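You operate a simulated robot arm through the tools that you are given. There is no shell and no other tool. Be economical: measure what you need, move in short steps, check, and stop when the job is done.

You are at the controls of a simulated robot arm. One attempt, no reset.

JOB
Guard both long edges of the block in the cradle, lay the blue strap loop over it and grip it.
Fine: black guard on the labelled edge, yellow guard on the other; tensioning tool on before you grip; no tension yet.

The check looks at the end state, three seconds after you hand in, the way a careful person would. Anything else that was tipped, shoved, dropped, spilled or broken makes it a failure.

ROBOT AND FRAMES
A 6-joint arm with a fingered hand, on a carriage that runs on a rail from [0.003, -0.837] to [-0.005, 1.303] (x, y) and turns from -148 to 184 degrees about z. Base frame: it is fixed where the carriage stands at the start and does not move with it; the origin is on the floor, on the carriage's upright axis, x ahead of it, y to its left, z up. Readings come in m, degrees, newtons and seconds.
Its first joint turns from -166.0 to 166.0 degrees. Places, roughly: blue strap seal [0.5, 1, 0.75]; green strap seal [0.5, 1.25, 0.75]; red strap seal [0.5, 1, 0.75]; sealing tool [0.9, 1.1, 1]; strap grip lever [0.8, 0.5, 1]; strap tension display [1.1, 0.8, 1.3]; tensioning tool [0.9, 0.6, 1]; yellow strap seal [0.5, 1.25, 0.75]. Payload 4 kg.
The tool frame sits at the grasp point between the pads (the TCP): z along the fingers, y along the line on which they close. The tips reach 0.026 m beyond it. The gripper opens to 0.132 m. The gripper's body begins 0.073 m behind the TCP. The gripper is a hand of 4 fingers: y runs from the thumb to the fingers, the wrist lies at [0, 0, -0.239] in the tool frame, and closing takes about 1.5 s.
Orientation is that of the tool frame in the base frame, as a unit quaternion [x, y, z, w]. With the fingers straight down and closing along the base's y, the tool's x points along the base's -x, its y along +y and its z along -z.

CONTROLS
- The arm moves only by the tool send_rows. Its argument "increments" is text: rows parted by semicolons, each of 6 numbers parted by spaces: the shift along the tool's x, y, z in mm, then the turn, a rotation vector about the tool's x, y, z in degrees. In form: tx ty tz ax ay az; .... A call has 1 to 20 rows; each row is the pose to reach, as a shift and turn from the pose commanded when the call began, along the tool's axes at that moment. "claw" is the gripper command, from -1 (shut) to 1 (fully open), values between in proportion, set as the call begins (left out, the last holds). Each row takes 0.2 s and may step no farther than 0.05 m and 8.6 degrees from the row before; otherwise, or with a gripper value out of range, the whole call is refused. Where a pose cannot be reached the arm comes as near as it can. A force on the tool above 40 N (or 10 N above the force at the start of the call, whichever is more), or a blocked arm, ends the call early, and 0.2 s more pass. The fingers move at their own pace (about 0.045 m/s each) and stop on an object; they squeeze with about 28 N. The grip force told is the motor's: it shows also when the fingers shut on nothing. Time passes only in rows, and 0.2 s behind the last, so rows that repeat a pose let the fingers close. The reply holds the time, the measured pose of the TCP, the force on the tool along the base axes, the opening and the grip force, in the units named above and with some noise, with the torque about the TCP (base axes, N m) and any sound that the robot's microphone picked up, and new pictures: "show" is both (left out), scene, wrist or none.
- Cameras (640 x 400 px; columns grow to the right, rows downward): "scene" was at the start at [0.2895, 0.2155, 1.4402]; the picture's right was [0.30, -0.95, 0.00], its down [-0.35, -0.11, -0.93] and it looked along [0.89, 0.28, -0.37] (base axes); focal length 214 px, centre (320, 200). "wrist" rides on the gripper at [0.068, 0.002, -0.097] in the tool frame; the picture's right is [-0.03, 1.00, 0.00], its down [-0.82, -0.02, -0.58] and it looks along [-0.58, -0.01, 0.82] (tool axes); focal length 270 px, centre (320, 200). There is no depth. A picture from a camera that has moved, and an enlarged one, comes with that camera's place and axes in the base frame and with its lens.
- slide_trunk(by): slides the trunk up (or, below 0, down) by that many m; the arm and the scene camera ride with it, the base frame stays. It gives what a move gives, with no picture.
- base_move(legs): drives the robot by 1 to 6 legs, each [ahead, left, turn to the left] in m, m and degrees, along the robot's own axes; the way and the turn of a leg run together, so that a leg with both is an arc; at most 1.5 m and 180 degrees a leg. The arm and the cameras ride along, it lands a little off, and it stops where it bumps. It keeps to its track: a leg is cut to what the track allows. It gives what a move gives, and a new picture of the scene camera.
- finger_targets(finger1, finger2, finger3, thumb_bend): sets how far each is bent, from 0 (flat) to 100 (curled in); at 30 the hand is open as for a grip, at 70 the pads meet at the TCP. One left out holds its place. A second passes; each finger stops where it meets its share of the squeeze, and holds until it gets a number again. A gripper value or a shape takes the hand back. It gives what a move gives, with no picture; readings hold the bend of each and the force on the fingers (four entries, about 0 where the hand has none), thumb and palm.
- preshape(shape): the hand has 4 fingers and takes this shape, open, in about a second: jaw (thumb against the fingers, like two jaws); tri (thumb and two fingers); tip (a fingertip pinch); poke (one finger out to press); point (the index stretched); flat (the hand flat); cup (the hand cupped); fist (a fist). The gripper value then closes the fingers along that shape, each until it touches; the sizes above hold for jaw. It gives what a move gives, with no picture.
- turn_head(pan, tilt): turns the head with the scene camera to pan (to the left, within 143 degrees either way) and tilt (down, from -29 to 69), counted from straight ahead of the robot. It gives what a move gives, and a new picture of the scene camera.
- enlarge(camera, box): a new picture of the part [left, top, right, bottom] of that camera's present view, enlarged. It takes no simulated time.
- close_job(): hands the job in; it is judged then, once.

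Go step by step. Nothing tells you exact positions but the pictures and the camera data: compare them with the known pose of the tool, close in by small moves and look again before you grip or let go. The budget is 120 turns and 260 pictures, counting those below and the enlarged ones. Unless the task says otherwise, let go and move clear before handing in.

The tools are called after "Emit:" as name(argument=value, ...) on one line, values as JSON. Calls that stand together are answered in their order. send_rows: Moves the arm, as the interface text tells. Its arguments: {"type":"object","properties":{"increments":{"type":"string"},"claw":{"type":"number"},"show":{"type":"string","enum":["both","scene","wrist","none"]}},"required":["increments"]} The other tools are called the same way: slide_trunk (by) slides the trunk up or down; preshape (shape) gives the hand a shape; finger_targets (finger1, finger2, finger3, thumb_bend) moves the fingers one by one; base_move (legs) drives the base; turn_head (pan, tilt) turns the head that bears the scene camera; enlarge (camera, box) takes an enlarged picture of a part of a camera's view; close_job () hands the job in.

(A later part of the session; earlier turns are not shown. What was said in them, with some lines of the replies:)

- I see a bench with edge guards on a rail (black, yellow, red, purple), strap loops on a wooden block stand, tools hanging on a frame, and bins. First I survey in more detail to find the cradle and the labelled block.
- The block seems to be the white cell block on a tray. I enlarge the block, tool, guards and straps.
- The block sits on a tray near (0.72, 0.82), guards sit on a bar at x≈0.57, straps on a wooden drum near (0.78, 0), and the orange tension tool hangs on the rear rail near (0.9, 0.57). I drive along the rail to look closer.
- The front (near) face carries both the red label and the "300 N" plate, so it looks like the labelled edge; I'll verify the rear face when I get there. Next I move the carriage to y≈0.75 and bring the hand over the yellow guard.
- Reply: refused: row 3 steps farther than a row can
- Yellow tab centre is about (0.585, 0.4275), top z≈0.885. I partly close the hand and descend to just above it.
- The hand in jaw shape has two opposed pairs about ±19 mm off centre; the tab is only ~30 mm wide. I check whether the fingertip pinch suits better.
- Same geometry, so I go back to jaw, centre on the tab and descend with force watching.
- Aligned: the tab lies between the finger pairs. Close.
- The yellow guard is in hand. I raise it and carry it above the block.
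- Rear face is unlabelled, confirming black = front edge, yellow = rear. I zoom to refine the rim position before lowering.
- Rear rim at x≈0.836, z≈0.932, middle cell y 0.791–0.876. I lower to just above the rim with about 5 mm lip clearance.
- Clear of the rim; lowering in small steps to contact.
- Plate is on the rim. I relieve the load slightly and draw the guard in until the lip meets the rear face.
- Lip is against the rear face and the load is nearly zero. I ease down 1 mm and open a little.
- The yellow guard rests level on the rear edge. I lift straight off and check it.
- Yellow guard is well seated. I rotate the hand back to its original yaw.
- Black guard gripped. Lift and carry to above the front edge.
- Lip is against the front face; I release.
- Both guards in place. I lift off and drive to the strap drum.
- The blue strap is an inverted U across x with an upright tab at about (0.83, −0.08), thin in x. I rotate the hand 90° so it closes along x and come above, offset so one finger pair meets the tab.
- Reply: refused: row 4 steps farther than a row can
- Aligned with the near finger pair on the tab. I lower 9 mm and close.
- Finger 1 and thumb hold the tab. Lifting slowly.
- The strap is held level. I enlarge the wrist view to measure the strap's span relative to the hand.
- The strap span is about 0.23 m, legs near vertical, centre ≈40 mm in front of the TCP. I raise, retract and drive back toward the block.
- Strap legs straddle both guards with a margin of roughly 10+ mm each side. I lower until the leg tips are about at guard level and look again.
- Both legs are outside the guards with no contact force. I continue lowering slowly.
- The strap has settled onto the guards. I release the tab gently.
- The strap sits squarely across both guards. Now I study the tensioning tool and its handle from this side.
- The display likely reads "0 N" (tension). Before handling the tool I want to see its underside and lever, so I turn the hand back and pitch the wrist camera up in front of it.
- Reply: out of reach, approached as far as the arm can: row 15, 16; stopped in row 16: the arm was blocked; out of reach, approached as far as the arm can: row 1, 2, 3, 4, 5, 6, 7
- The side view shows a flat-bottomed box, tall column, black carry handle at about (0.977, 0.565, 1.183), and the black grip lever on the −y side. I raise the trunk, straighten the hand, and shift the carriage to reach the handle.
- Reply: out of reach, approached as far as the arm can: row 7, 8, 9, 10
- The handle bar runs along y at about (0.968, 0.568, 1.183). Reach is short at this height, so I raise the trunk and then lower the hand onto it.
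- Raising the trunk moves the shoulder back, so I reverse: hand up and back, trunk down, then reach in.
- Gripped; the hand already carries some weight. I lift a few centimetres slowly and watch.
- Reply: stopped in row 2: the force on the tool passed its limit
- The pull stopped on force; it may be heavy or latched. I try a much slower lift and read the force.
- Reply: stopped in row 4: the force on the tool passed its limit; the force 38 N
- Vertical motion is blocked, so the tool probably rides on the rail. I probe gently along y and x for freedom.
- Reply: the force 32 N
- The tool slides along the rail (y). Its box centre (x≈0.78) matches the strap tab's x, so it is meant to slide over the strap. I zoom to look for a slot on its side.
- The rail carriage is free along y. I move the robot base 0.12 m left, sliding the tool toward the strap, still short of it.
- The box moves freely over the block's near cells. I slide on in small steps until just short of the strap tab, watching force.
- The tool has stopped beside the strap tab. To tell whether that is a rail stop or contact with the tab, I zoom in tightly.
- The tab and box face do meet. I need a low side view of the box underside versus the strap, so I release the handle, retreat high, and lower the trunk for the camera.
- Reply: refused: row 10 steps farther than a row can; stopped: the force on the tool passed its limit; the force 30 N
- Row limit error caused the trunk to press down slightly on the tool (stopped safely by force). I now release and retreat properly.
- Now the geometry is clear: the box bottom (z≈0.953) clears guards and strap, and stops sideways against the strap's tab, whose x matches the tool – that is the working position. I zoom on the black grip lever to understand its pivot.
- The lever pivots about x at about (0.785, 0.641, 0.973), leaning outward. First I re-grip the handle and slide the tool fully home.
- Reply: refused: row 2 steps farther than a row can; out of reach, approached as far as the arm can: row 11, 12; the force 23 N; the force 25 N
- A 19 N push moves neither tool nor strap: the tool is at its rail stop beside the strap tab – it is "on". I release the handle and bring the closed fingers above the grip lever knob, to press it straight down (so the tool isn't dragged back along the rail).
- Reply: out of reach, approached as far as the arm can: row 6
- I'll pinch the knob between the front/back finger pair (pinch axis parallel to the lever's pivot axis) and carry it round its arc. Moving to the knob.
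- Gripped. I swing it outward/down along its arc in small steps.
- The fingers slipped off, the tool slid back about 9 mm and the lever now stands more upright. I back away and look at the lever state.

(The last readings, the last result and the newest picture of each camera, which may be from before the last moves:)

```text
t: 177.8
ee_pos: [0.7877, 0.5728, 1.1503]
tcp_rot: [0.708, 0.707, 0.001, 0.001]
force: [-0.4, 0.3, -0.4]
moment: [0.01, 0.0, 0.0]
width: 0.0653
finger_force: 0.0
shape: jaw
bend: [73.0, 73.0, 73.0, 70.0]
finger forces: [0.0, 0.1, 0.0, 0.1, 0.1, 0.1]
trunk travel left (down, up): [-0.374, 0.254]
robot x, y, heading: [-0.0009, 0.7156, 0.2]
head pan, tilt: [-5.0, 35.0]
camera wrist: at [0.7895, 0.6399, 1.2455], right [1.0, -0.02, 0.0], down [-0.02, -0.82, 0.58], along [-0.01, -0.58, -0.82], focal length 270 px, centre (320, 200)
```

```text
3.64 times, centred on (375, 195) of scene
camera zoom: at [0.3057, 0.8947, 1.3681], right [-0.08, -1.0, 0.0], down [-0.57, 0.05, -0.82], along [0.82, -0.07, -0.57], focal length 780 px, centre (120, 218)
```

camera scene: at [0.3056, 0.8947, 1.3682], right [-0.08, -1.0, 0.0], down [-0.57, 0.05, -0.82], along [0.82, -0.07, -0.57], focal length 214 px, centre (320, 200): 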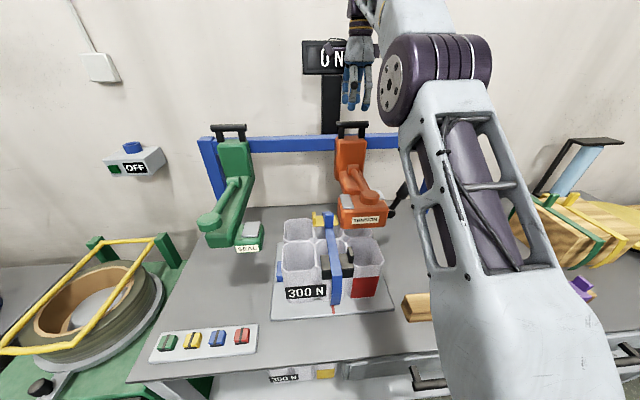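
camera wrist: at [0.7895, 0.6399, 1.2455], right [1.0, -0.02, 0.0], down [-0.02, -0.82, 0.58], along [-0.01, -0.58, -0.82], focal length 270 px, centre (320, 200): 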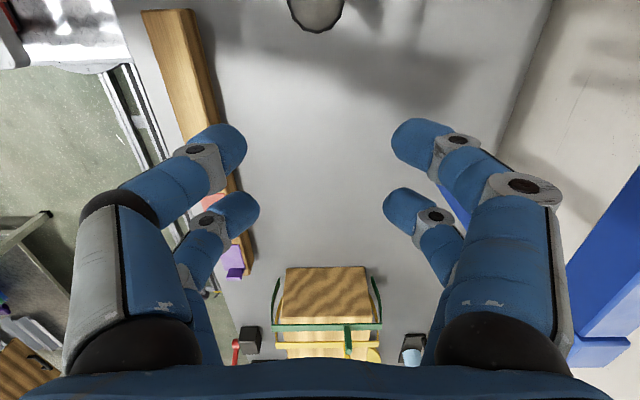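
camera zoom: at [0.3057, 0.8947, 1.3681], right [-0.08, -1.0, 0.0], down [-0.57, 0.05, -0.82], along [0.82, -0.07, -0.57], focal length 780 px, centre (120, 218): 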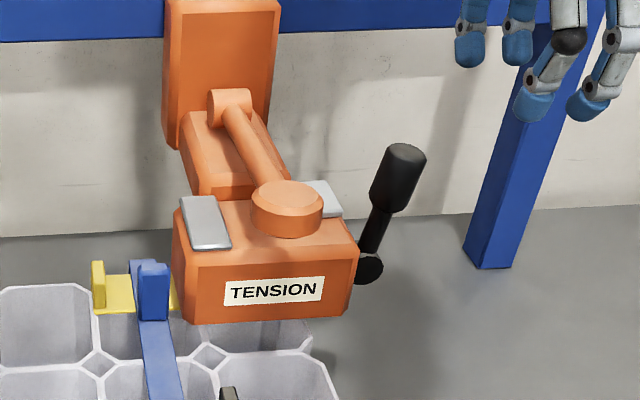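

Outward is a hard limit while inward moved easily: the lever must swing inward (+y) over the box, which also presses the tool against its stop. I close the fingers and push the knob toward +y.

Emit:
send_rows(increments="0 0 0 0 0 0;0 0 0 0 0 0;0 0 0 0 0 0;0 0 30 0 0 0;0 0 60 0 0 0;0 0 94 0 0 0;10 0 94 0 0 0;10 0 94 0 0 0", claw=-1, show="none")

Emit:
send_rows(increments="5 0 0 0 0 0;10 0 0 0 0 0;15 0 0 0 0 0;20 0 0 0 0 0;25 0 0 0 0 0;25 0 0 0 0 0", show="wrist")

Emit:
enlarge(camera="scene", box=[310, 140, 440, 250])

```text
t: 179.6
ee_pos: [0.7882, 0.5825, 1.0568]
tcp_rot: [0.706, 0.708, 0.002, 0.0]
force: [0.0, 0.1, 0.0]
moment: [0.02, 0.01, -0.05]
width: 0.0
finger_force: 28.0
shape: jaw
bend: [62.0, 62.0, 62.0, 70.0]
finger forces: [0.0, 0.0, 0.0, 0.1, 0.1, 0.0]
trunk travel left (down, up): [-0.374, 0.254]
robot x, y, heading: [-0.0012, 0.7161, 0.3]
head pan, tilt: [-5.0, 35.0]
```

```text
t: 181.0
ee_pos: [0.7898, 0.6086, 1.0568]
tcp_rot: [0.707, 0.708, 0.001, 0.0]
force: [-0.9, 0.1, -0.6]
moment: [0.01, 0.04, -0.02]
width: 0.0
finger_force: 28.1
shape: jaw
bend: [62.0, 62.0, 62.0, 70.0]
finger forces: [0.0, 0.1, 0.0, 0.0, 0.0, 0.0]
trunk travel left (down, up): [-0.374, 0.254]
robot x, y, heading: [-0.0022, 0.7134, -0.0]
head pan, tilt: [-5.0, 35.0]
camera wrist: at [0.7906, 0.6763, 1.1514], right [1.0, -0.02, 0.0], down [-0.02, -0.82, 0.58], along [-0.01, -0.58, -0.82], focal length 270 px, centre (320, 200)
```

wrist: 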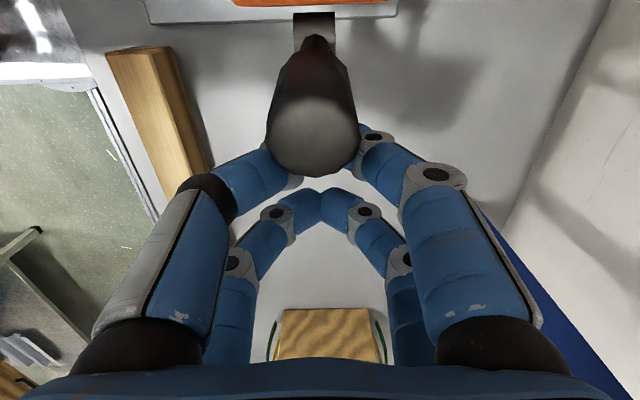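

```text
3.64 times, centred on (375, 195) of scene
camera zoom: at [0.3055, 0.8947, 1.3682], right [-0.08, -1.0, 0.0], down [-0.57, 0.05, -0.82], along [0.82, -0.07, -0.57], focal length 780 px, centre (120, 218)
```

zoom: 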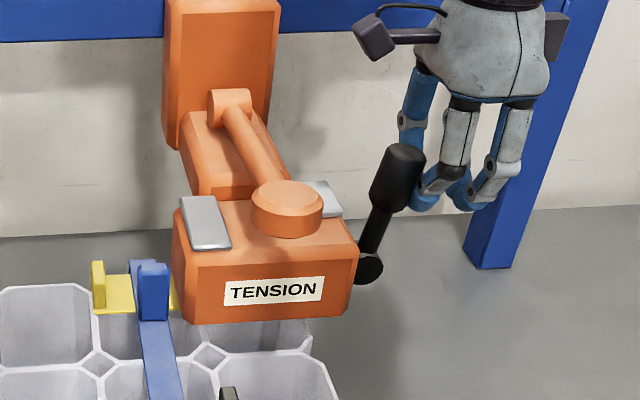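

Emit:
send_rows(increments="4 0 0 0 0 0;8 0 0 0 0 0;12 0 0 0 0 0;16 0 0 0 0 0;20 0 0 0 0 0;20 0 0 0 0 0", show="none")

Emit:
enlarge(camera="scene", box=[310, 140, 440, 250])

Emit:
send_rows(increments="4 0 0 0 0 0;8 0 0 0 0 0;12 0 0 0 0 0;12 0 0 0 0 0", show="none")

Emit:
enlarge(camera="scene", box=[310, 140, 440, 250])

```text
t: 182.4
ee_pos: [0.7875, 0.6282, 1.0567]
tcp_rot: [0.706, 0.708, 0.001, 0.001]
force: [0.1, -2.1, 1.9]
moment: [0.0, -0.06, -0.03]
width: 0.0
finger_force: 27.4
shape: jaw
bend: [62.0, 62.0, 62.0, 70.0]
finger forces: [0.0, 0.0, 0.0, 0.0, 0.0, 0.0]
trunk travel left (down, up): [-0.374, 0.254]
robot x, y, heading: [-0.0046, 0.7111, 0.2]
head pan, tilt: [-5.0, 35.0]
```

```text
3.64 times, centred on (375, 195) of scene
camera zoom: at [0.3055, 0.8947, 1.3682], right [-0.08, -1.0, 0.0], down [-0.57, 0.05, -0.82], along [0.82, -0.07, -0.57], focal length 780 px, centre (120, 218)
```

zoom: 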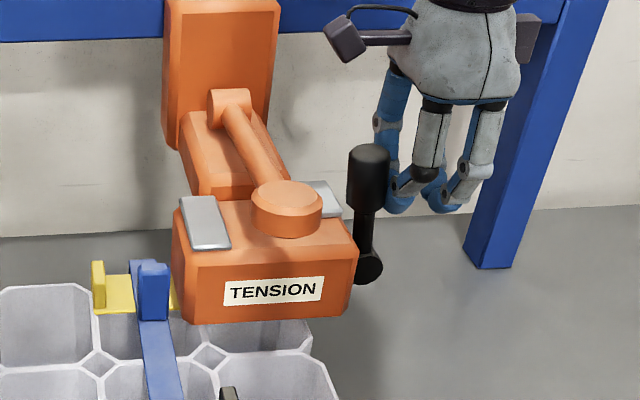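

```text
t: 183.4
ee_pos: [0.7878, 0.6405, 1.0576]
tcp_rot: [0.706, 0.708, 0.002, 0.0]
force: [-0.1, -2.2, 1.6]
moment: [0.01, 0.02, 0.01]
width: 0.0
finger_force: 28.6
shape: jaw
bend: [62.0, 62.0, 62.0, 70.0]
finger forces: [0.1, 0.0, 0.0, 0.0, 0.0, 0.1]
trunk travel left (down, up): [-0.374, 0.254]
robot x, y, heading: [-0.0012, 0.7144, 0.3]
head pan, tilt: [-5.0, 35.0]
```

```text
3.64 times, centred on (375, 195) of scene
camera zoom: at [0.3054, 0.8947, 1.3682], right [-0.08, -1.0, 0.0], down [-0.57, 0.05, -0.82], along [0.82, -0.07, -0.57], focal length 780 px, centre (120, 218)
```

zoom: 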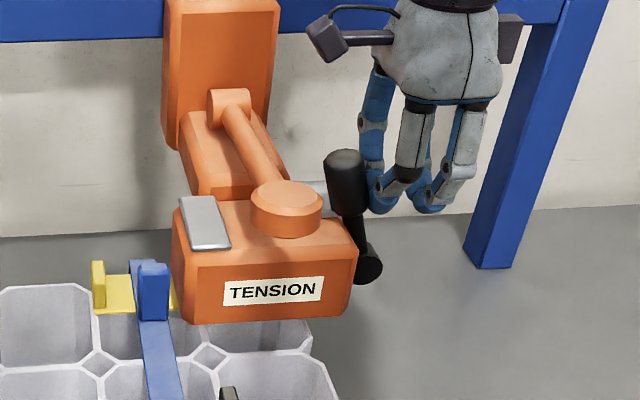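

Pushing inward turns the lever easily (≈2 N) without moving the tool. Before going further I reseat the tool at its stop using the handle, so it is fully on before gripping.

Emit:
send_rows(increments="-20 0 0 0 0 0;-25 0 -40 0 0 0;-25 0 -85 0 0 0;-25 0 -130 0 0 0;-25 0 -175 0 0 0;-25 0 -215 0 0 0;10 30 -215 0 0 0;45 65 -215 0 0 0;75 100 -215 0 0 0;100 135 -215 0 0 0;110 165 -210 0 0 0;110 178 -170 0 0 0;110 180 -140 0 0 0;110 180 -121 0 0 0;110 180 -121 0 0 0", claw=0.1, show="wrist")

```text
t: 186.6
ee_pos: [0.9682, 0.7479, 1.1793]
tcp_rot: [0.707, 0.707, 0.002, 0.001]
force: [-0.3, 0.2, 0.1]
moment: [-0.01, 0.04, 0.0]
width: 0.0725
finger_force: 0.1
shape: jaw
bend: [72.0, 72.0, 72.0, 70.0]
finger forces: [0.1, 0.1, 0.0, 0.1, 0.0, 0.0]
trunk travel left (down, up): [-0.374, 0.254]
robot x, y, heading: [-0.0011, 0.7167, 0.4]
head pan, tilt: [-5.0, 35.0]
camera wrist: at [0.9702, 0.8174, 1.2733], right [1.0, -0.02, 0.0], down [-0.02, -0.82, 0.58], along [-0.01, -0.58, -0.82], focal length 270 px, centre (320, 200)
```

wrist: 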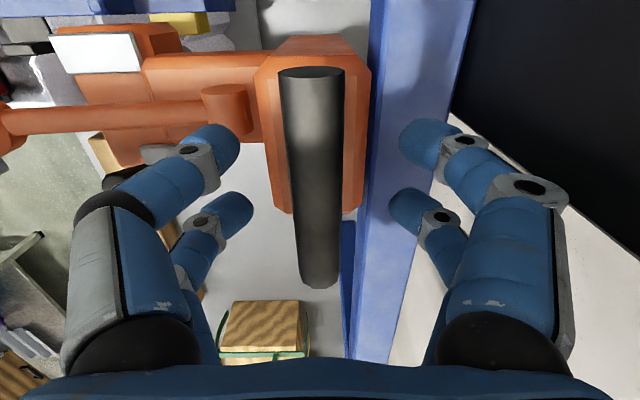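

Handle is between the fingers; I close and slide the tool to its stop.

Emit:
send_rows(increments="0 0 0 0 0 0;0 0 0 0 0 0;0 0 0 0 0 0;0 0 0 0 0 0;0 0 0 0 0 0;0 0 0 0 0 0;0 0 0 0 0 0", claw=-1, show="none")

Emit:
send_rows(increments="4 0 0 0 0 0;8 0 0 0 0 0;12 0 0 0 0 0;15 0 0 0 0 0;15 0 0 0 0 0", show="none")

Emit:
enlarge(camera="scene", box=[310, 140, 440, 250])

```text
t: 188.2
ee_pos: [0.9677, 0.7493, 1.1786]
tcp_rot: [0.706, 0.708, 0.0, -0.001]
force: [-2.4, 0.0, -6.8]
moment: [-0.15, 0.01, 0.01]
width: 0.0
finger_force: 28.4
shape: jaw
bend: [65.0, 62.0, 62.0, 72.0]
finger forces: [0.0, 0.1, 0.1, 0.0, 0.1, 0.1]
trunk travel left (down, up): [-0.374, 0.254]
robot x, y, heading: [-0.0013, 0.7104, 0.2]
head pan, tilt: [-5.0, 35.0]
```

```text
t: 189.4
ee_pos: [0.9688, 0.764, 1.1774]
tcp_rot: [0.707, 0.707, 0.001, 0.0]
force: [-4.7, -14.9, -13.3]
moment: [-0.26, -0.09, 0.13]
width: 0.0
finger_force: 28.0
shape: jaw
bend: [65.0, 62.0, 62.0, 71.0]
finger forces: [0.1, 0.0, 0.0, 0.1, 0.1, 0.0]
trunk travel left (down, up): [-0.374, 0.254]
robot x, y, heading: [-0.004, 0.7178, 0.2]
head pan, tilt: [-5.0, 35.0]
```

```text
3.64 times, centred on (375, 195) of scene
camera zoom: at [0.3059, 0.894, 1.3682], right [-0.08, -1.0, 0.0], down [-0.57, 0.05, -0.82], along [0.82, -0.07, -0.57], focal length 780 px, centre (120, 218)
```

zoom: 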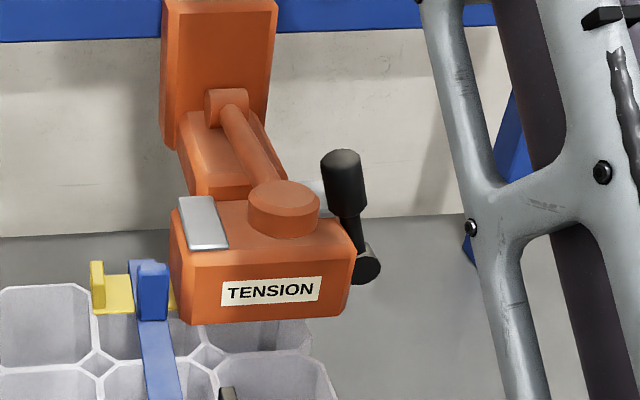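

The tool is still about 5 mm short of the earlier stop; I push a bit further.

Emit:
send_rows(increments="2 0 2 0 0 0;5 0 3 0 0 0;8 0 3 0 0 0;11 0 3 0 0 0;11 0 3 0 0 0", show="wrist")

Emit:
enlarge(camera="scene", box=[310, 140, 440, 250])

```text
t: 190.6
ee_pos: [0.9692, 0.7754, 1.1754]
tcp_rot: [0.707, 0.707, 0.002, 0.0]
force: [-1.9, -1.2, -1.3]
moment: [-0.04, 0.02, 0.05]
width: 0.0
finger_force: 27.8
shape: jaw
bend: [65.0, 62.0, 62.0, 72.0]
finger forces: [0.1, 0.1, 0.0, 0.0, 0.2, 0.0]
trunk travel left (down, up): [-0.374, 0.254]
robot x, y, heading: [-0.005, 0.7141, 0.5]
head pan, tilt: [-5.0, 35.0]
camera wrist: at [0.9705, 0.8441, 1.2705], right [1.0, -0.02, 0.0], down [-0.02, -0.82, 0.58], along [-0.01, -0.58, -0.82], focal length 270 px, centre (320, 200)
```

wrist: 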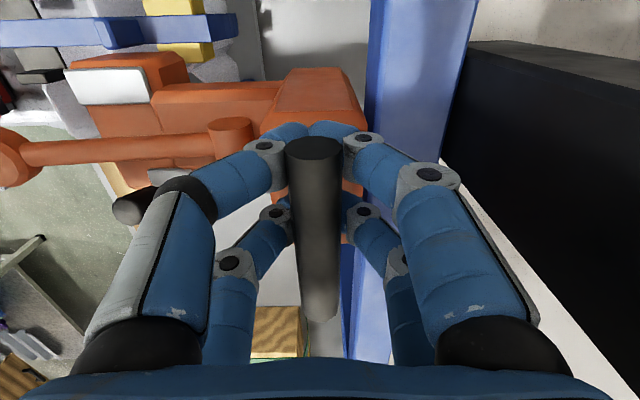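

```text
3.64 times, centred on (375, 195) of scene
camera zoom: at [0.3055, 0.8948, 1.3682], right [-0.08, -1.0, 0.0], down [-0.57, 0.05, -0.82], along [0.82, -0.07, -0.57], focal length 780 px, centre (120, 218)
```

zoom: 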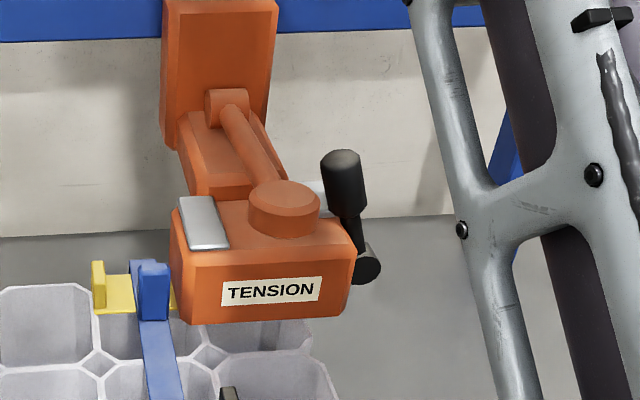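

Emit:
send_rows(increments="0 0 0 0 0 0;0 0 -10 0 0 0;0 0 -40 0 0 0;0 0 -65 0 0 0;-40 0 -65 0 0 0;-80 0 -65 0 0 0;-117 0 -65 0 0 0;-117 0 -65 0 0 0", claw=-0.5, show="none")

Emit:
send_rows(increments="0 0 0 0 0 0;0 0 0 0 0 0;0 0 30 0 0 0;0 0 58 0 0 0;0 0 64 0 0 0;4 0 64 0 0 0;8 0 64 0 0 0;8 0 64 0 0 0", claw=-1, show="wrist")

```text
t: 192.4
ee_pos: [0.9689, 0.6589, 1.2419]
tcp_rot: [0.707, 0.708, 0.001, 0.0]
force: [-0.6, -0.3, 0.5]
moment: [0.0, -0.02, -0.02]
width: 0.0324
finger_force: 0.0
shape: jaw
bend: [73.0, 73.0, 73.0, 70.0]
finger forces: [0.0, 0.0, 0.0, 0.0, 0.0, 0.1]
trunk travel left (down, up): [-0.374, 0.254]
robot x, y, heading: [-0.0035, 0.7135, 0.2]
head pan, tilt: [-5.0, 35.0]
```

```text
t: 194.2
ee_pos: [0.9691, 0.6666, 1.1762]
tcp_rot: [0.707, 0.707, 0.002, -0.001]
force: [-0.2, 0.4, -0.7]
moment: [0.02, -0.04, 0.01]
width: 0.0
finger_force: 27.5
shape: jaw
bend: [62.0, 63.0, 63.0, 70.0]
finger forces: [0.0, 0.0, 0.0, 0.1, 0.0, 0.0]
trunk travel left (down, up): [-0.374, 0.254]
robot x, y, heading: [-0.0023, 0.7143, 0.2]
head pan, tilt: [-5.0, 35.0]
camera wrist: at [0.9702, 0.7356, 1.2702], right [1.0, -0.02, 0.0], down [-0.02, -0.82, 0.58], along [-0.01, -0.58, -0.82], focal length 270 px, centre (320, 200)
```

wrist: 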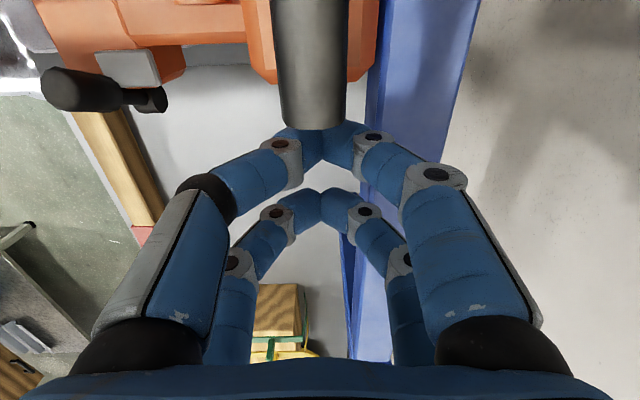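

Emit:
send_rows(increments="2 0 0 0 0 0;4 0 0 0 0 0;6 0 0 0 0 0;8 0 0 0 0 0;10 0 0 0 0 0;10 0 0 0 0 0", show="none")

Emit:
enlarge(camera="scene", box=[310, 140, 440, 250])

Emit:
send_rows(increments="2 0 0 0 0 0;4 0 0 0 0 0;6 0 0 0 0 0;6 0 0 0 0 0", show="none")

Emit:
enlarge(camera="scene", box=[310, 140, 440, 250])

```text
t: 195.6
ee_pos: [0.9684, 0.6771, 1.1754]
tcp_rot: [0.707, 0.707, 0.002, 0.0]
force: [0.4, -1.1, -0.2]
moment: [-0.02, 0.0, 0.0]
width: 0.0
finger_force: 27.9
shape: jaw
bend: [62.0, 63.0, 63.0, 70.0]
finger forces: [0.0, 0.0, 0.0, 0.0, 0.0, 0.0]
trunk travel left (down, up): [-0.374, 0.254]
robot x, y, heading: [-0.0063, 0.7131, 0.4]
head pan, tilt: [-5.0, 35.0]
```

```text
3.64 times, centred on (375, 195) of scene
camera zoom: at [0.3055, 0.8947, 1.3682], right [-0.08, -1.0, 0.0], down [-0.57, 0.05, -0.82], along [0.82, -0.07, -0.57], focal length 780 px, centre (120, 218)
```

zoom: 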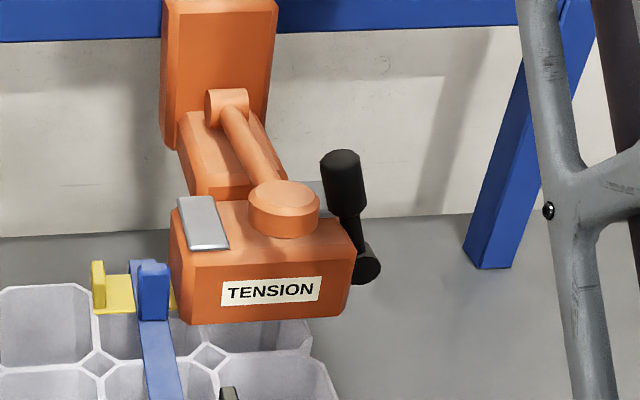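

```text
t: 196.6
ee_pos: [0.9676, 0.683, 1.1746]
tcp_rot: [0.707, 0.707, 0.002, 0.0]
force: [0.3, 0.2, 0.1]
moment: [0.01, 0.02, -0.01]
width: 0.0
finger_force: 28.0
shape: jaw
bend: [62.0, 63.0, 63.0, 70.0]
finger forces: [0.0, 0.1, 0.1, 0.0, 0.1, 0.0]
trunk travel left (down, up): [-0.374, 0.254]
robot x, y, heading: [-0.0038, 0.7095, 0.0]
head pan, tilt: [-5.0, 35.0]
```

```text
3.64 times, centred on (375, 195) of scene
camera zoom: at [0.3055, 0.8947, 1.3682], right [-0.08, -1.0, 0.0], down [-0.57, 0.05, -0.82], along [0.82, -0.07, -0.57], focal length 780 px, centre (120, 218)
```

zoom: 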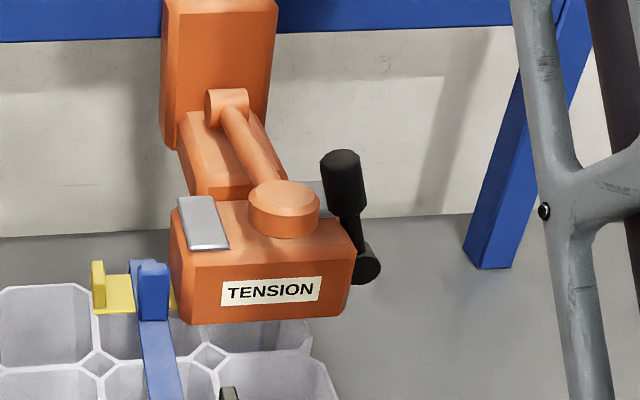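

Emit:
send_rows(increments="3 0 0 0 0 0;6 0 0 0 0 0;9 0 0 0 0 0;12 0 0 0 0 0;15 0 0 0 0 0;15 0 0 0 0 0", show="wrist")

Emit:
enlarge(camera="scene", box=[310, 140, 440, 250])

```text
t: 198.0
ee_pos: [0.9693, 0.6971, 1.1766]
tcp_rot: [0.706, 0.708, 0.001, -0.001]
force: [-14.8, -13.6, -5.7]
moment: [-0.09, -0.1, 0.41]
width: 0.0
finger_force: 28.7
shape: jaw
bend: [62.0, 63.0, 63.0, 67.0]
finger forces: [0.0, 0.1, 0.0, 0.0, 13.4, 0.0]
trunk travel left (down, up): [-0.374, 0.254]
robot x, y, heading: [-0.0066, 0.7131, 0.2]
head pan, tilt: [-5.0, 35.0]
camera wrist: at [0.97, 0.7659, 1.2708], right [1.0, -0.02, 0.0], down [-0.02, -0.82, 0.58], along [-0.01, -0.58, -0.82], focal length 270 px, centre (320, 200)
```

wrist: 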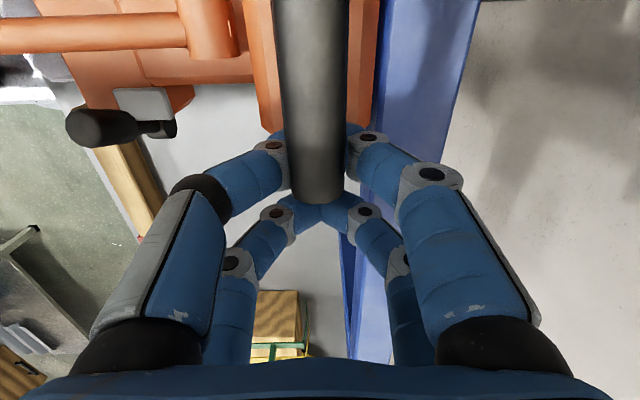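

```text
3.64 times, centred on (375, 195) of scene
camera zoom: at [0.3051, 0.8942, 1.3684], right [-0.08, -1.0, 0.0], down [-0.57, 0.05, -0.82], along [0.82, -0.07, -0.57], focal length 780 px, centre (120, 218)
```

zoom: 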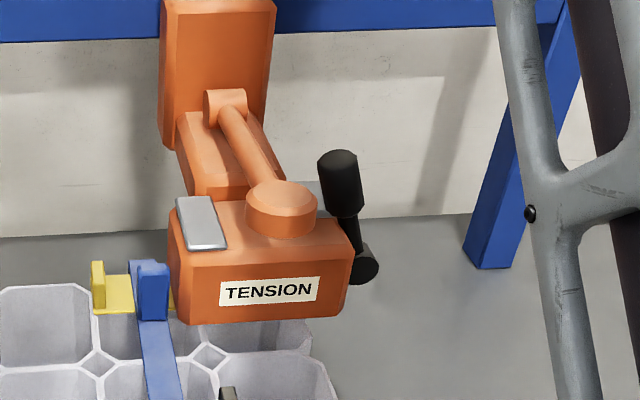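

Emit:
send_rows(increments="2 0 0 0 0 0;4 0 0 0 0 0;6 0 0 0 0 0;8 0 0 0 0 0;8 0 0 0 0 0", show="none")

Emit:
enlarge(camera="scene", box=[310, 140, 440, 250])

```text
t: 199.2
ee_pos: [0.9677, 0.7062, 1.1756]
tcp_rot: [0.707, 0.707, 0.002, 0.0]
force: [-15.8, -13.0, -4.3]
moment: [-0.07, -0.1, 0.41]
width: 0.0
finger_force: 27.3
shape: jaw
bend: [62.0, 63.0, 63.0, 67.0]
finger forces: [0.0, 0.1, 0.0, 0.1, 12.9, 0.1]
trunk travel left (down, up): [-0.374, 0.254]
robot x, y, heading: [-0.0012, 0.7113, -0.2]
head pan, tilt: [-5.0, 35.0]
```

```text
3.64 times, centred on (375, 195) of scene
camera zoom: at [0.3051, 0.8941, 1.3684], right [-0.08, -1.0, 0.0], down [-0.57, 0.05, -0.82], along [0.82, -0.07, -0.57], focal length 780 px, centre (120, 218)
```

zoom: 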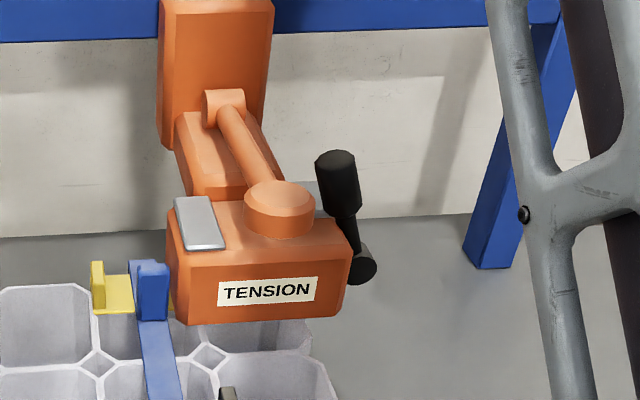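

Emit:
send_rows(increments="3 0 0 0 0 0;6 0 0 0 0 0;9 0 0 0 0 0;12 0 0 0 0 0;15 0 0 0 0 0;15 0 0 0 0 0", show="none")

Emit:
enlarge(camera="scene", box=[310, 140, 440, 250])

```text
t: 200.6
ee_pos: [0.9692, 0.7209, 1.1772]
tcp_rot: [0.707, 0.707, 0.001, 0.001]
force: [-15.4, -12.5, -6.0]
moment: [-0.12, -0.06, 0.44]
width: 0.0
finger_force: 27.8
shape: jaw
bend: [62.0, 63.0, 63.0, 67.0]
finger forces: [0.1, 0.1, 0.0, 0.0, 11.8, 0.0]
trunk travel left (down, up): [-0.374, 0.254]
robot x, y, heading: [-0.0024, 0.7112, 0.0]
head pan, tilt: [-5.0, 35.0]
```

```text
3.64 times, centred on (375, 195) of scene
camera zoom: at [0.3051, 0.8941, 1.3684], right [-0.08, -1.0, 0.0], down [-0.57, 0.05, -0.82], along [0.82, -0.07, -0.57], focal length 780 px, centre (120, 218)
```

zoom: 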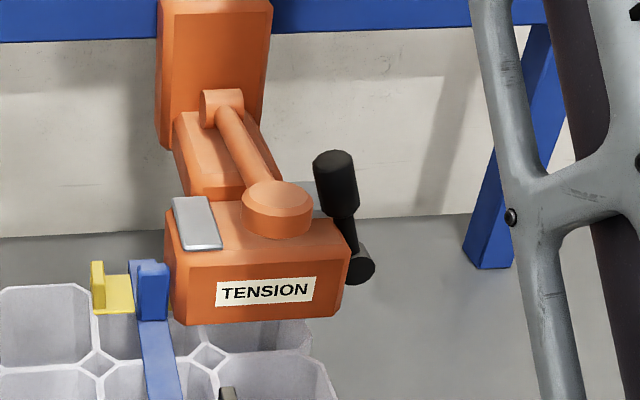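

The tool is back at its stop next to the tab. Now I return to the lever's outer side and push the knob inward.

Emit:
send_rows(increments="0 0 -35 0 0 0;0 0 -75 0 0 0;-30 -30 -75 0 0 0;-60 -65 -75 0 0 0;-90 -100 -75 0 0 0;-115 -140 -75 0 0 0;-136 -175 -75 0 0 0;-136 -181 -45 0 0 0;-136 -181 0 0 0 0;-136 -181 45 0 0 0;-136 -181 90 0 0 0;-136 -181 119 0 0 0;-136 -181 119 0 0 0", claw=-1, show="none")

Emit:
send_rows(increments="10 0 0 0 0 0;20 0 0 0 0 0;30 0 0 0 0 0;40 0 0 0 0 0;48 0 0 0 0 0;54 0 0 0 0 0;60 0 0 0 0 0;66 0 0 0 0 0;66 0 0 0 0 0", show="wrist")

Emit:
enlarge(camera="scene", box=[310, 140, 440, 250])

```text
t: 200.9
ee_pos: [0.9683, 0.7211, 1.1783]
tcp_rot: [0.707, 0.707, -0.007, -0.007]
force: [-7.1, -3.7, -15.7]
moment: [-0.25, -0.06, 0.18]
width: 0.0
finger_force: 28.1
shape: jaw
bend: [62.0, 63.0, 63.0, 66.0]
finger forces: [0.0, 0.0, 0.0, 0.0, 4.4, 0.1]
trunk travel left (down, up): [-0.374, 0.254]
robot x, y, heading: [-0.0017, 0.717, 0.2]
head pan, tilt: [-5.0, 35.0]
stopped in row 1: the force on the tool passed its limit (the readings are from after the stop); the commanded pose is now the measured one
```

```text
t: 201.6
ee_pos: [0.9655, 0.7359, 1.1793]
tcp_rot: [0.709, 0.705, -0.007, -0.005]
force: [-4.0, -7.2, -7.7]
moment: [-0.13, -0.02, 0.13]
width: 0.0002
finger_force: 28.6
shape: jaw
bend: [62.0, 63.0, 63.0, 66.0]
finger forces: [0.1, 0.0, 0.0, 0.0, 2.5, 0.0]
trunk travel left (down, up): [-0.374, 0.254]
robot x, y, heading: [-0.0046, 0.714, -0.2]
head pan, tilt: [-5.0, 35.0]
stopped in row 3: the force on the tool passed its limit (the readings are from after the stop); the commanded pose is now the measured one
camera wrist: at [0.9716, 0.8046, 1.2731], right [1.0, -0.03, -0.02], down [-0.02, -0.81, 0.58], along [-0.03, -0.58, -0.81], focal length 270 px, centre (320, 200)
```

wrist: 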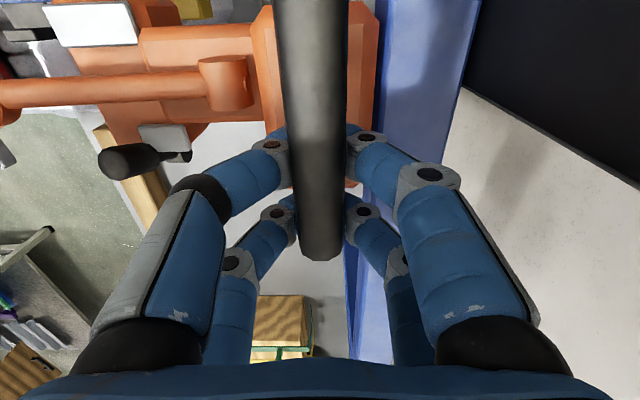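

```text
3.64 times, centred on (375, 195) of scene
camera zoom: at [0.3062, 0.8929, 1.3683], right [-0.09, -1.0, 0.0], down [-0.57, 0.05, -0.82], along [0.82, -0.07, -0.57], focal length 780 px, centre (120, 218)
```

zoom: 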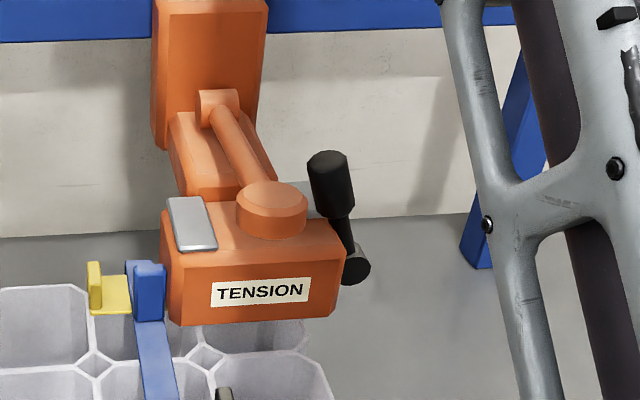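

The fingers were still around the bar; no harm, the tool is at its stop. I open, then move off to the lever.

Emit:
send_rows(increments="0 0 0 0 0 0;0 0 0 0 0 0;0 0 0 0 0 0;0 0 0 0 0 0;0 0 -35 0 0 0;0 0 -75 0 0 0;-35 -30 -75 0 0 0;-70 -65 -75 0 0 0;-100 -100 -75 0 0 0;-130 -135 -75 0 0 0;-150 -170 -75 0 0 0;-152 -178 -40 0 0 0;-152 -178 0 0 0 0;-152 -178 0 0 0 0", claw=0.1, show="none")

```text
t: 204.6
ee_pos: [0.7894, 0.5893, 1.1823]
tcp_rot: [0.709, 0.705, -0.007, -0.004]
force: [0.8, -0.3, 0.3]
moment: [-0.02, -0.01, 0.02]
width: 0.0722
finger_force: 0.1
shape: jaw
bend: [72.0, 72.0, 72.0, 70.0]
finger forces: [0.0, 0.0, 0.0, 0.0, 0.0, 0.1]
out of reach, approached as far as the arm can: row 6
trunk travel left (down, up): [-0.374, 0.254]
robot x, y, heading: [-0.0039, 0.7119, -0.1]
head pan, tilt: [-5.0, 35.0]
```

Emit:
send_rows(increments="0 0 0 0 0 0;0 0 0 0 0 0;0 0 0 0 0 0;0 0 0 0 0 0;0 0 40 0 0 0;0 0 80 0 0 0;0 0 115 0 0 0;0 0 126 0 0 0;10 0 126 0 0 0;20 0 126 0 0 0;30 0 126 0 0 0;40 0 126 0 0 0;45 0 126 0 0 0;45 0 126 0 0 0", claw=-1, show="wrist")

Emit:
enlarge(camera="scene", box=[310, 140, 440, 250])

```text
t: 207.6
ee_pos: [0.7859, 0.6321, 1.0561]
tcp_rot: [0.709, 0.706, -0.007, -0.005]
force: [0.1, -0.1, 0.7]
moment: [0.02, 0.0, -0.03]
width: 0.0002
finger_force: 27.7
shape: jaw
bend: [62.0, 63.0, 63.0, 70.0]
finger forces: [0.0, 0.0, 0.0, 0.0, 0.1, 0.0]
trunk travel left (down, up): [-0.374, 0.254]
robot x, y, heading: [-0.0, 0.7134, -0.2]
head pan, tilt: [-5.0, 35.0]
camera wrist: at [0.79, 0.7002, 1.1511], right [1.0, -0.03, -0.02], down [-0.02, -0.81, 0.58], along [-0.03, -0.58, -0.81], focal length 270 px, centre (320, 200)
```

wrist: 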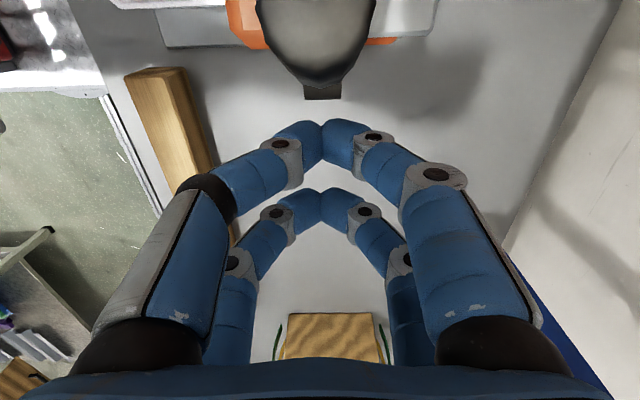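

```text
3.64 times, centred on (375, 195) of scene
camera zoom: at [0.306, 0.8935, 1.3682], right [-0.09, -1.0, 0.0], down [-0.57, 0.05, -0.82], along [0.82, -0.07, -0.57], focal length 780 px, centre (120, 218)
```

zoom: 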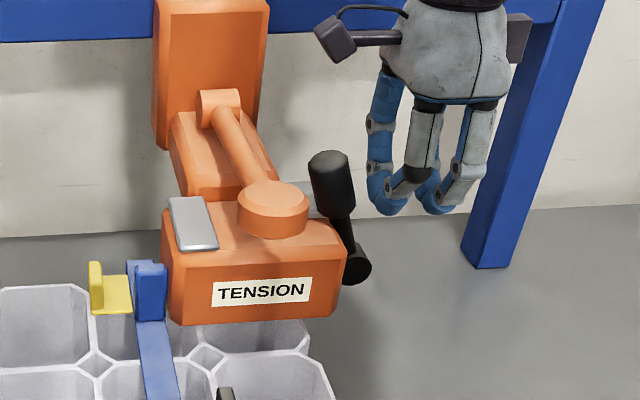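

Tool unmoved, lever slightly inward. I push the knob further in +y in small steps.

Emit:
send_rows(increments="6 0 0 0 0 0;12 0 0 0 0 0;18 0 0 0 0 0;24 0 0 0 0 0;30 0 0 0 0 0;35 0 0 0 0 0;35 0 0 0 0 0", show="none")

Emit:
enlarge(camera="scene", box=[310, 140, 440, 250])

```text
t: 208.9
ee_pos: [0.7875, 0.6552, 1.0581]
tcp_rot: [0.712, 0.702, -0.008, -0.002]
force: [1.1, -13.2, 1.8]
moment: [-0.28, -0.01, -0.04]
width: 0.0
finger_force: 27.6
shape: jaw
bend: [62.0, 63.0, 63.0, 70.0]
finger forces: [0.1, 0.1, 0.0, 0.0, 0.0, 0.0]
trunk travel left (down, up): [-0.374, 0.254]
robot x, y, heading: [-0.0053, 0.7114, -0.3]
head pan, tilt: [-5.0, 35.0]
stopped in row 6: the force on the tool passed its limit (the readings are from after the stop); the commanded pose is now the measured one
```

```text
3.64 times, centred on (375, 195) of scene
camera zoom: at [0.3068, 0.8907, 1.3683], right [-0.09, -1.0, 0.0], down [-0.57, 0.05, -0.82], along [0.82, -0.07, -0.57], focal length 780 px, centre (120, 218)
```

zoom: 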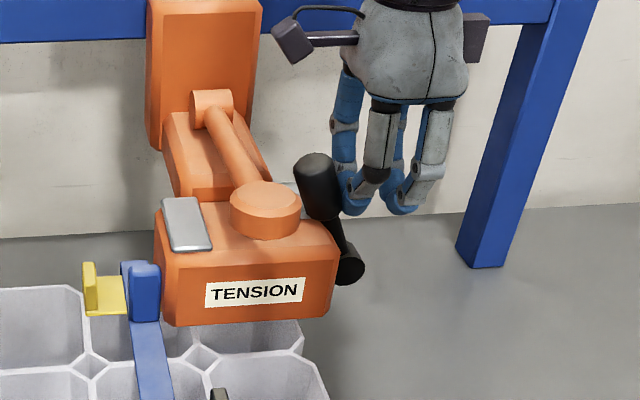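

The lever has reached its inner stop (about 40° of travel). I back the hand away and check that the lever stays, the strap is undisturbed, and the display reads 0 N.

Emit:
send_rows(increments="-15 0 0 0 0 0;-35 0 0 0 0 0;-60 0 0 0 0 0;-60 0 -45 0 0 0;-60 0 -90 0 0 0;-60 -20 -130 0 0 0;-60 -60 -150 0 0 0;-60 -100 -170 0 0 0;-60 -140 -170 0 0 0;-100 -150 -170 0 0 0;-140 -150 -170 0 0 0;-140 -150 -170 0 0 0", claw=0, show="scene")

Emit:
enlarge(camera="scene", box=[270, 30, 430, 310])

Emit:
enlarge(camera="scene", box=[310, 140, 440, 250])

```text
t: 211.5
ee_pos: [0.6394, 0.5206, 1.23]
tcp_rot: [0.711, 0.704, -0.008, -0.001]
force: [0.5, -0.6, 0.4]
moment: [-0.01, 0.01, -0.03]
width: 0.0657
finger_force: 0.0
shape: jaw
bend: [73.0, 73.0, 73.0, 70.0]
finger forces: [0.0, 0.0, 0.1, 0.0, 0.0, 0.0]
trunk travel left (down, up): [-0.374, 0.254]
robot x, y, heading: [-0.0021, 0.7138, -0.1]
head pan, tilt: [-5.0, 35.0]
camera scene: at [0.3066, 0.8919, 1.3682], right [-0.09, -1.0, 0.0], down [-0.57, 0.05, -0.82], along [0.82, -0.07, -0.57], focal length 214 px, centre (320, 200)
```

scene: 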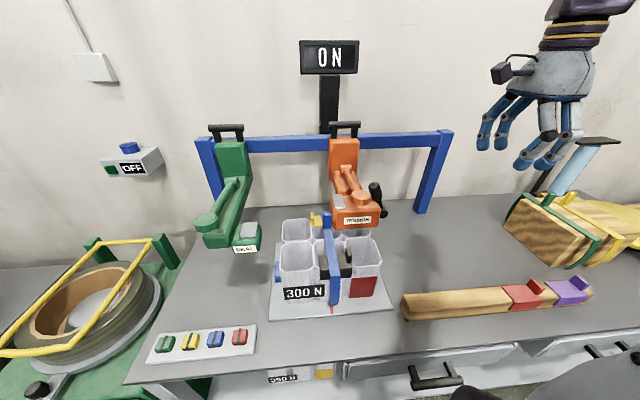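

```text
1.43 times, centred on (350, 170) of scene
camera zoom: at [0.3066, 0.8919, 1.3682], right [-0.09, -1.0, 0.0], down [-0.57, 0.05, -0.82], along [0.82, -0.07, -0.57], focal length 306 px, centre (277, 243)
```

zoom: 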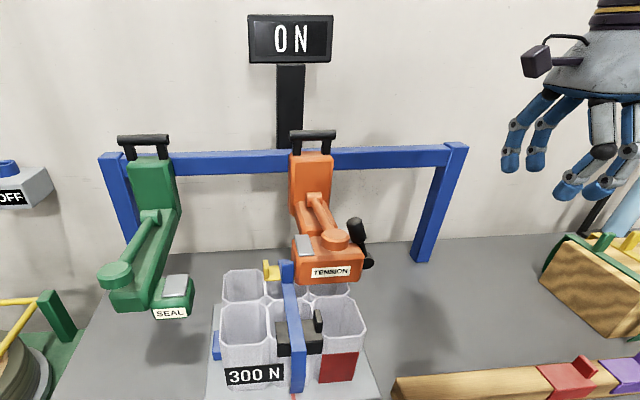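

```text
3.64 times, centred on (375, 195) of scene
camera zoom: at [0.3066, 0.8919, 1.3682], right [-0.09, -1.0, 0.0], down [-0.57, 0.05, -0.82], along [0.82, -0.07, -0.57], focal length 780 px, centre (120, 218)
```

zoom: 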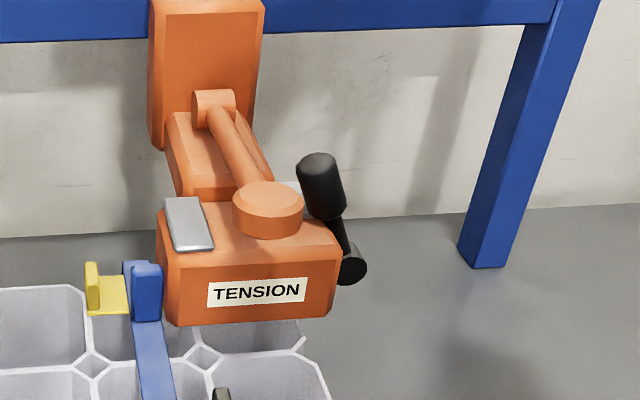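

Lever stays engaged and the display still reads 0 N. I take one low side view to confirm how the tool sits against the strap.

Emit:
send_rows(increments="0 0 -45 0 0 0;0 0 -90 0 0 0;0 0 -135 0 0 0;0 0 -180 0 0 0;0 0 -180 0 0 0", show="none")

Emit:
slide_trunk(by=-0.36)

Emit:
turn_head(pan=-8, tilt=12)

Emit:
enlarge(camera="scene", box=[290, 140, 410, 240])

```text
t: 212.7
ee_pos: [0.6409, 0.5225, 1.4118]
tcp_rot: [0.711, 0.704, -0.009, -0.001]
force: [-0.7, 0.4, 0.3]
moment: [0.02, -0.01, 0.02]
width: 0.0658
finger_force: 0.1
shape: jaw
bend: [73.0, 73.0, 73.0, 70.0]
finger forces: [0.0, 0.0, 0.0, 0.0, 0.0, 0.1]
trunk travel left (down, up): [-0.374, 0.254]
robot x, y, heading: [-0.0059, 0.7127, -0.5]
head pan, tilt: [-5.0, 35.0]
```

```text
t: 216.2
ee_pos: [0.6411, 0.5231, 1.0504]
tcp_rot: [0.71, 0.704, -0.008, -0.002]
force: [-0.3, 0.5, -0.5]
moment: [-0.03, 0.02, 0.0]
width: 0.0654
finger_force: 0.0
shape: jaw
bend: [73.0, 73.0, 73.0, 70.0]
finger forces: [0.1, 0.1, 0.0, 0.0, 0.0, 0.0]
trunk travel left (down, up): [-0.014, 0.614]
robot x, y, heading: [-0.0027, 0.7116, -0.2]
head pan, tilt: [-5.0, 35.0]
```

```text
t: 217.1
ee_pos: [0.6412, 0.5227, 1.0506]
tcp_rot: [0.71, 0.704, -0.008, -0.001]
force: [-0.4, -0.8, -0.2]
moment: [0.02, 0.02, 0.01]
width: 0.0654
finger_force: 0.0
shape: jaw
bend: [73.0, 73.0, 73.0, 70.0]
finger forces: [0.0, 0.1, 0.0, 0.1, 0.1, 0.0]
trunk travel left (down, up): [-0.014, 0.614]
robot x, y, heading: [-0.0057, 0.7134, -0.1]
head pan, tilt: [-8.0, 12.0]
camera scene: at [0.2969, 0.8866, 1.0457], right [-0.14, -0.99, 0.0], down [-0.21, 0.03, -0.98], along [0.97, -0.14, -0.21], focal length 214 px, centre (320, 200)
```

scene: 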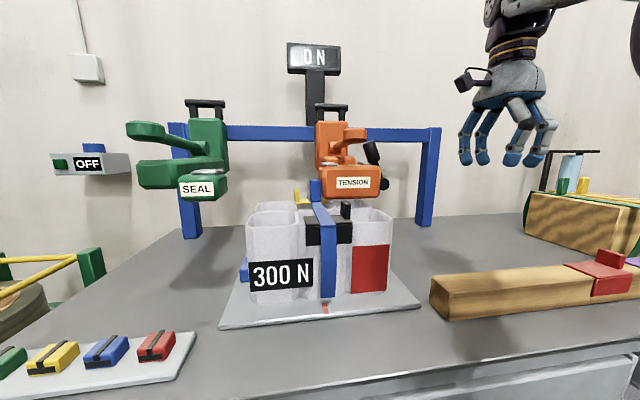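

```text
4.00 times, centred on (350, 190) of scene
camera zoom: at [0.2969, 0.8866, 1.0457], right [-0.14, -0.99, 0.0], down [-0.21, 0.03, -0.98], along [0.97, -0.14, -0.21], focal length 858 px, centre (200, 240)
```

zoom: 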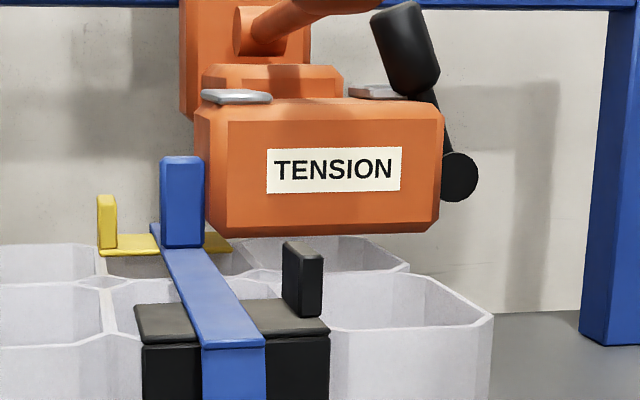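

Everything is in place: black guard on the labelled front edge, yellow on the rear, blue strap over both. The tool is hard up against the strap tab, the grip lever is thrown over (from +21° to −21°), and the display reads 0 N. The hand is clear, so I hand in.

Emit:
close_job()

```text
The job is handed in.
```

I've handed the job in with the block guarded, the blue strap laid over it and gripped, and no tension applied.

- **Guards:** the black guard is on the labelled front edge. The yellow guard is on the rear edge, which I checked has no label.
- **Strap:** the blue loop lies squarely across both guards, lined up with the mark on the tray.
- **Tensioning tool:** I slid it along its rail until it stopped against the strap's tab, before throwing the grip lever. It sits beside the strap rather than over it. A 19 N push would not move it further, so I took that stop as its working position, but nothing confirmed it.
- **Grip lever:** I pushed it inward to its stop and it stayed there. I worked out the direction by trial. My first try, outward, only slid the tool back about 9 mm, so I reseated it at the stop before gripping. No click or indicator confirmed the grip.
- **Tension:** the display still reads 0 N. I did not touch the tensioning arm.

I saw nothing else tipped, dropped or moved, and the hand is clear.
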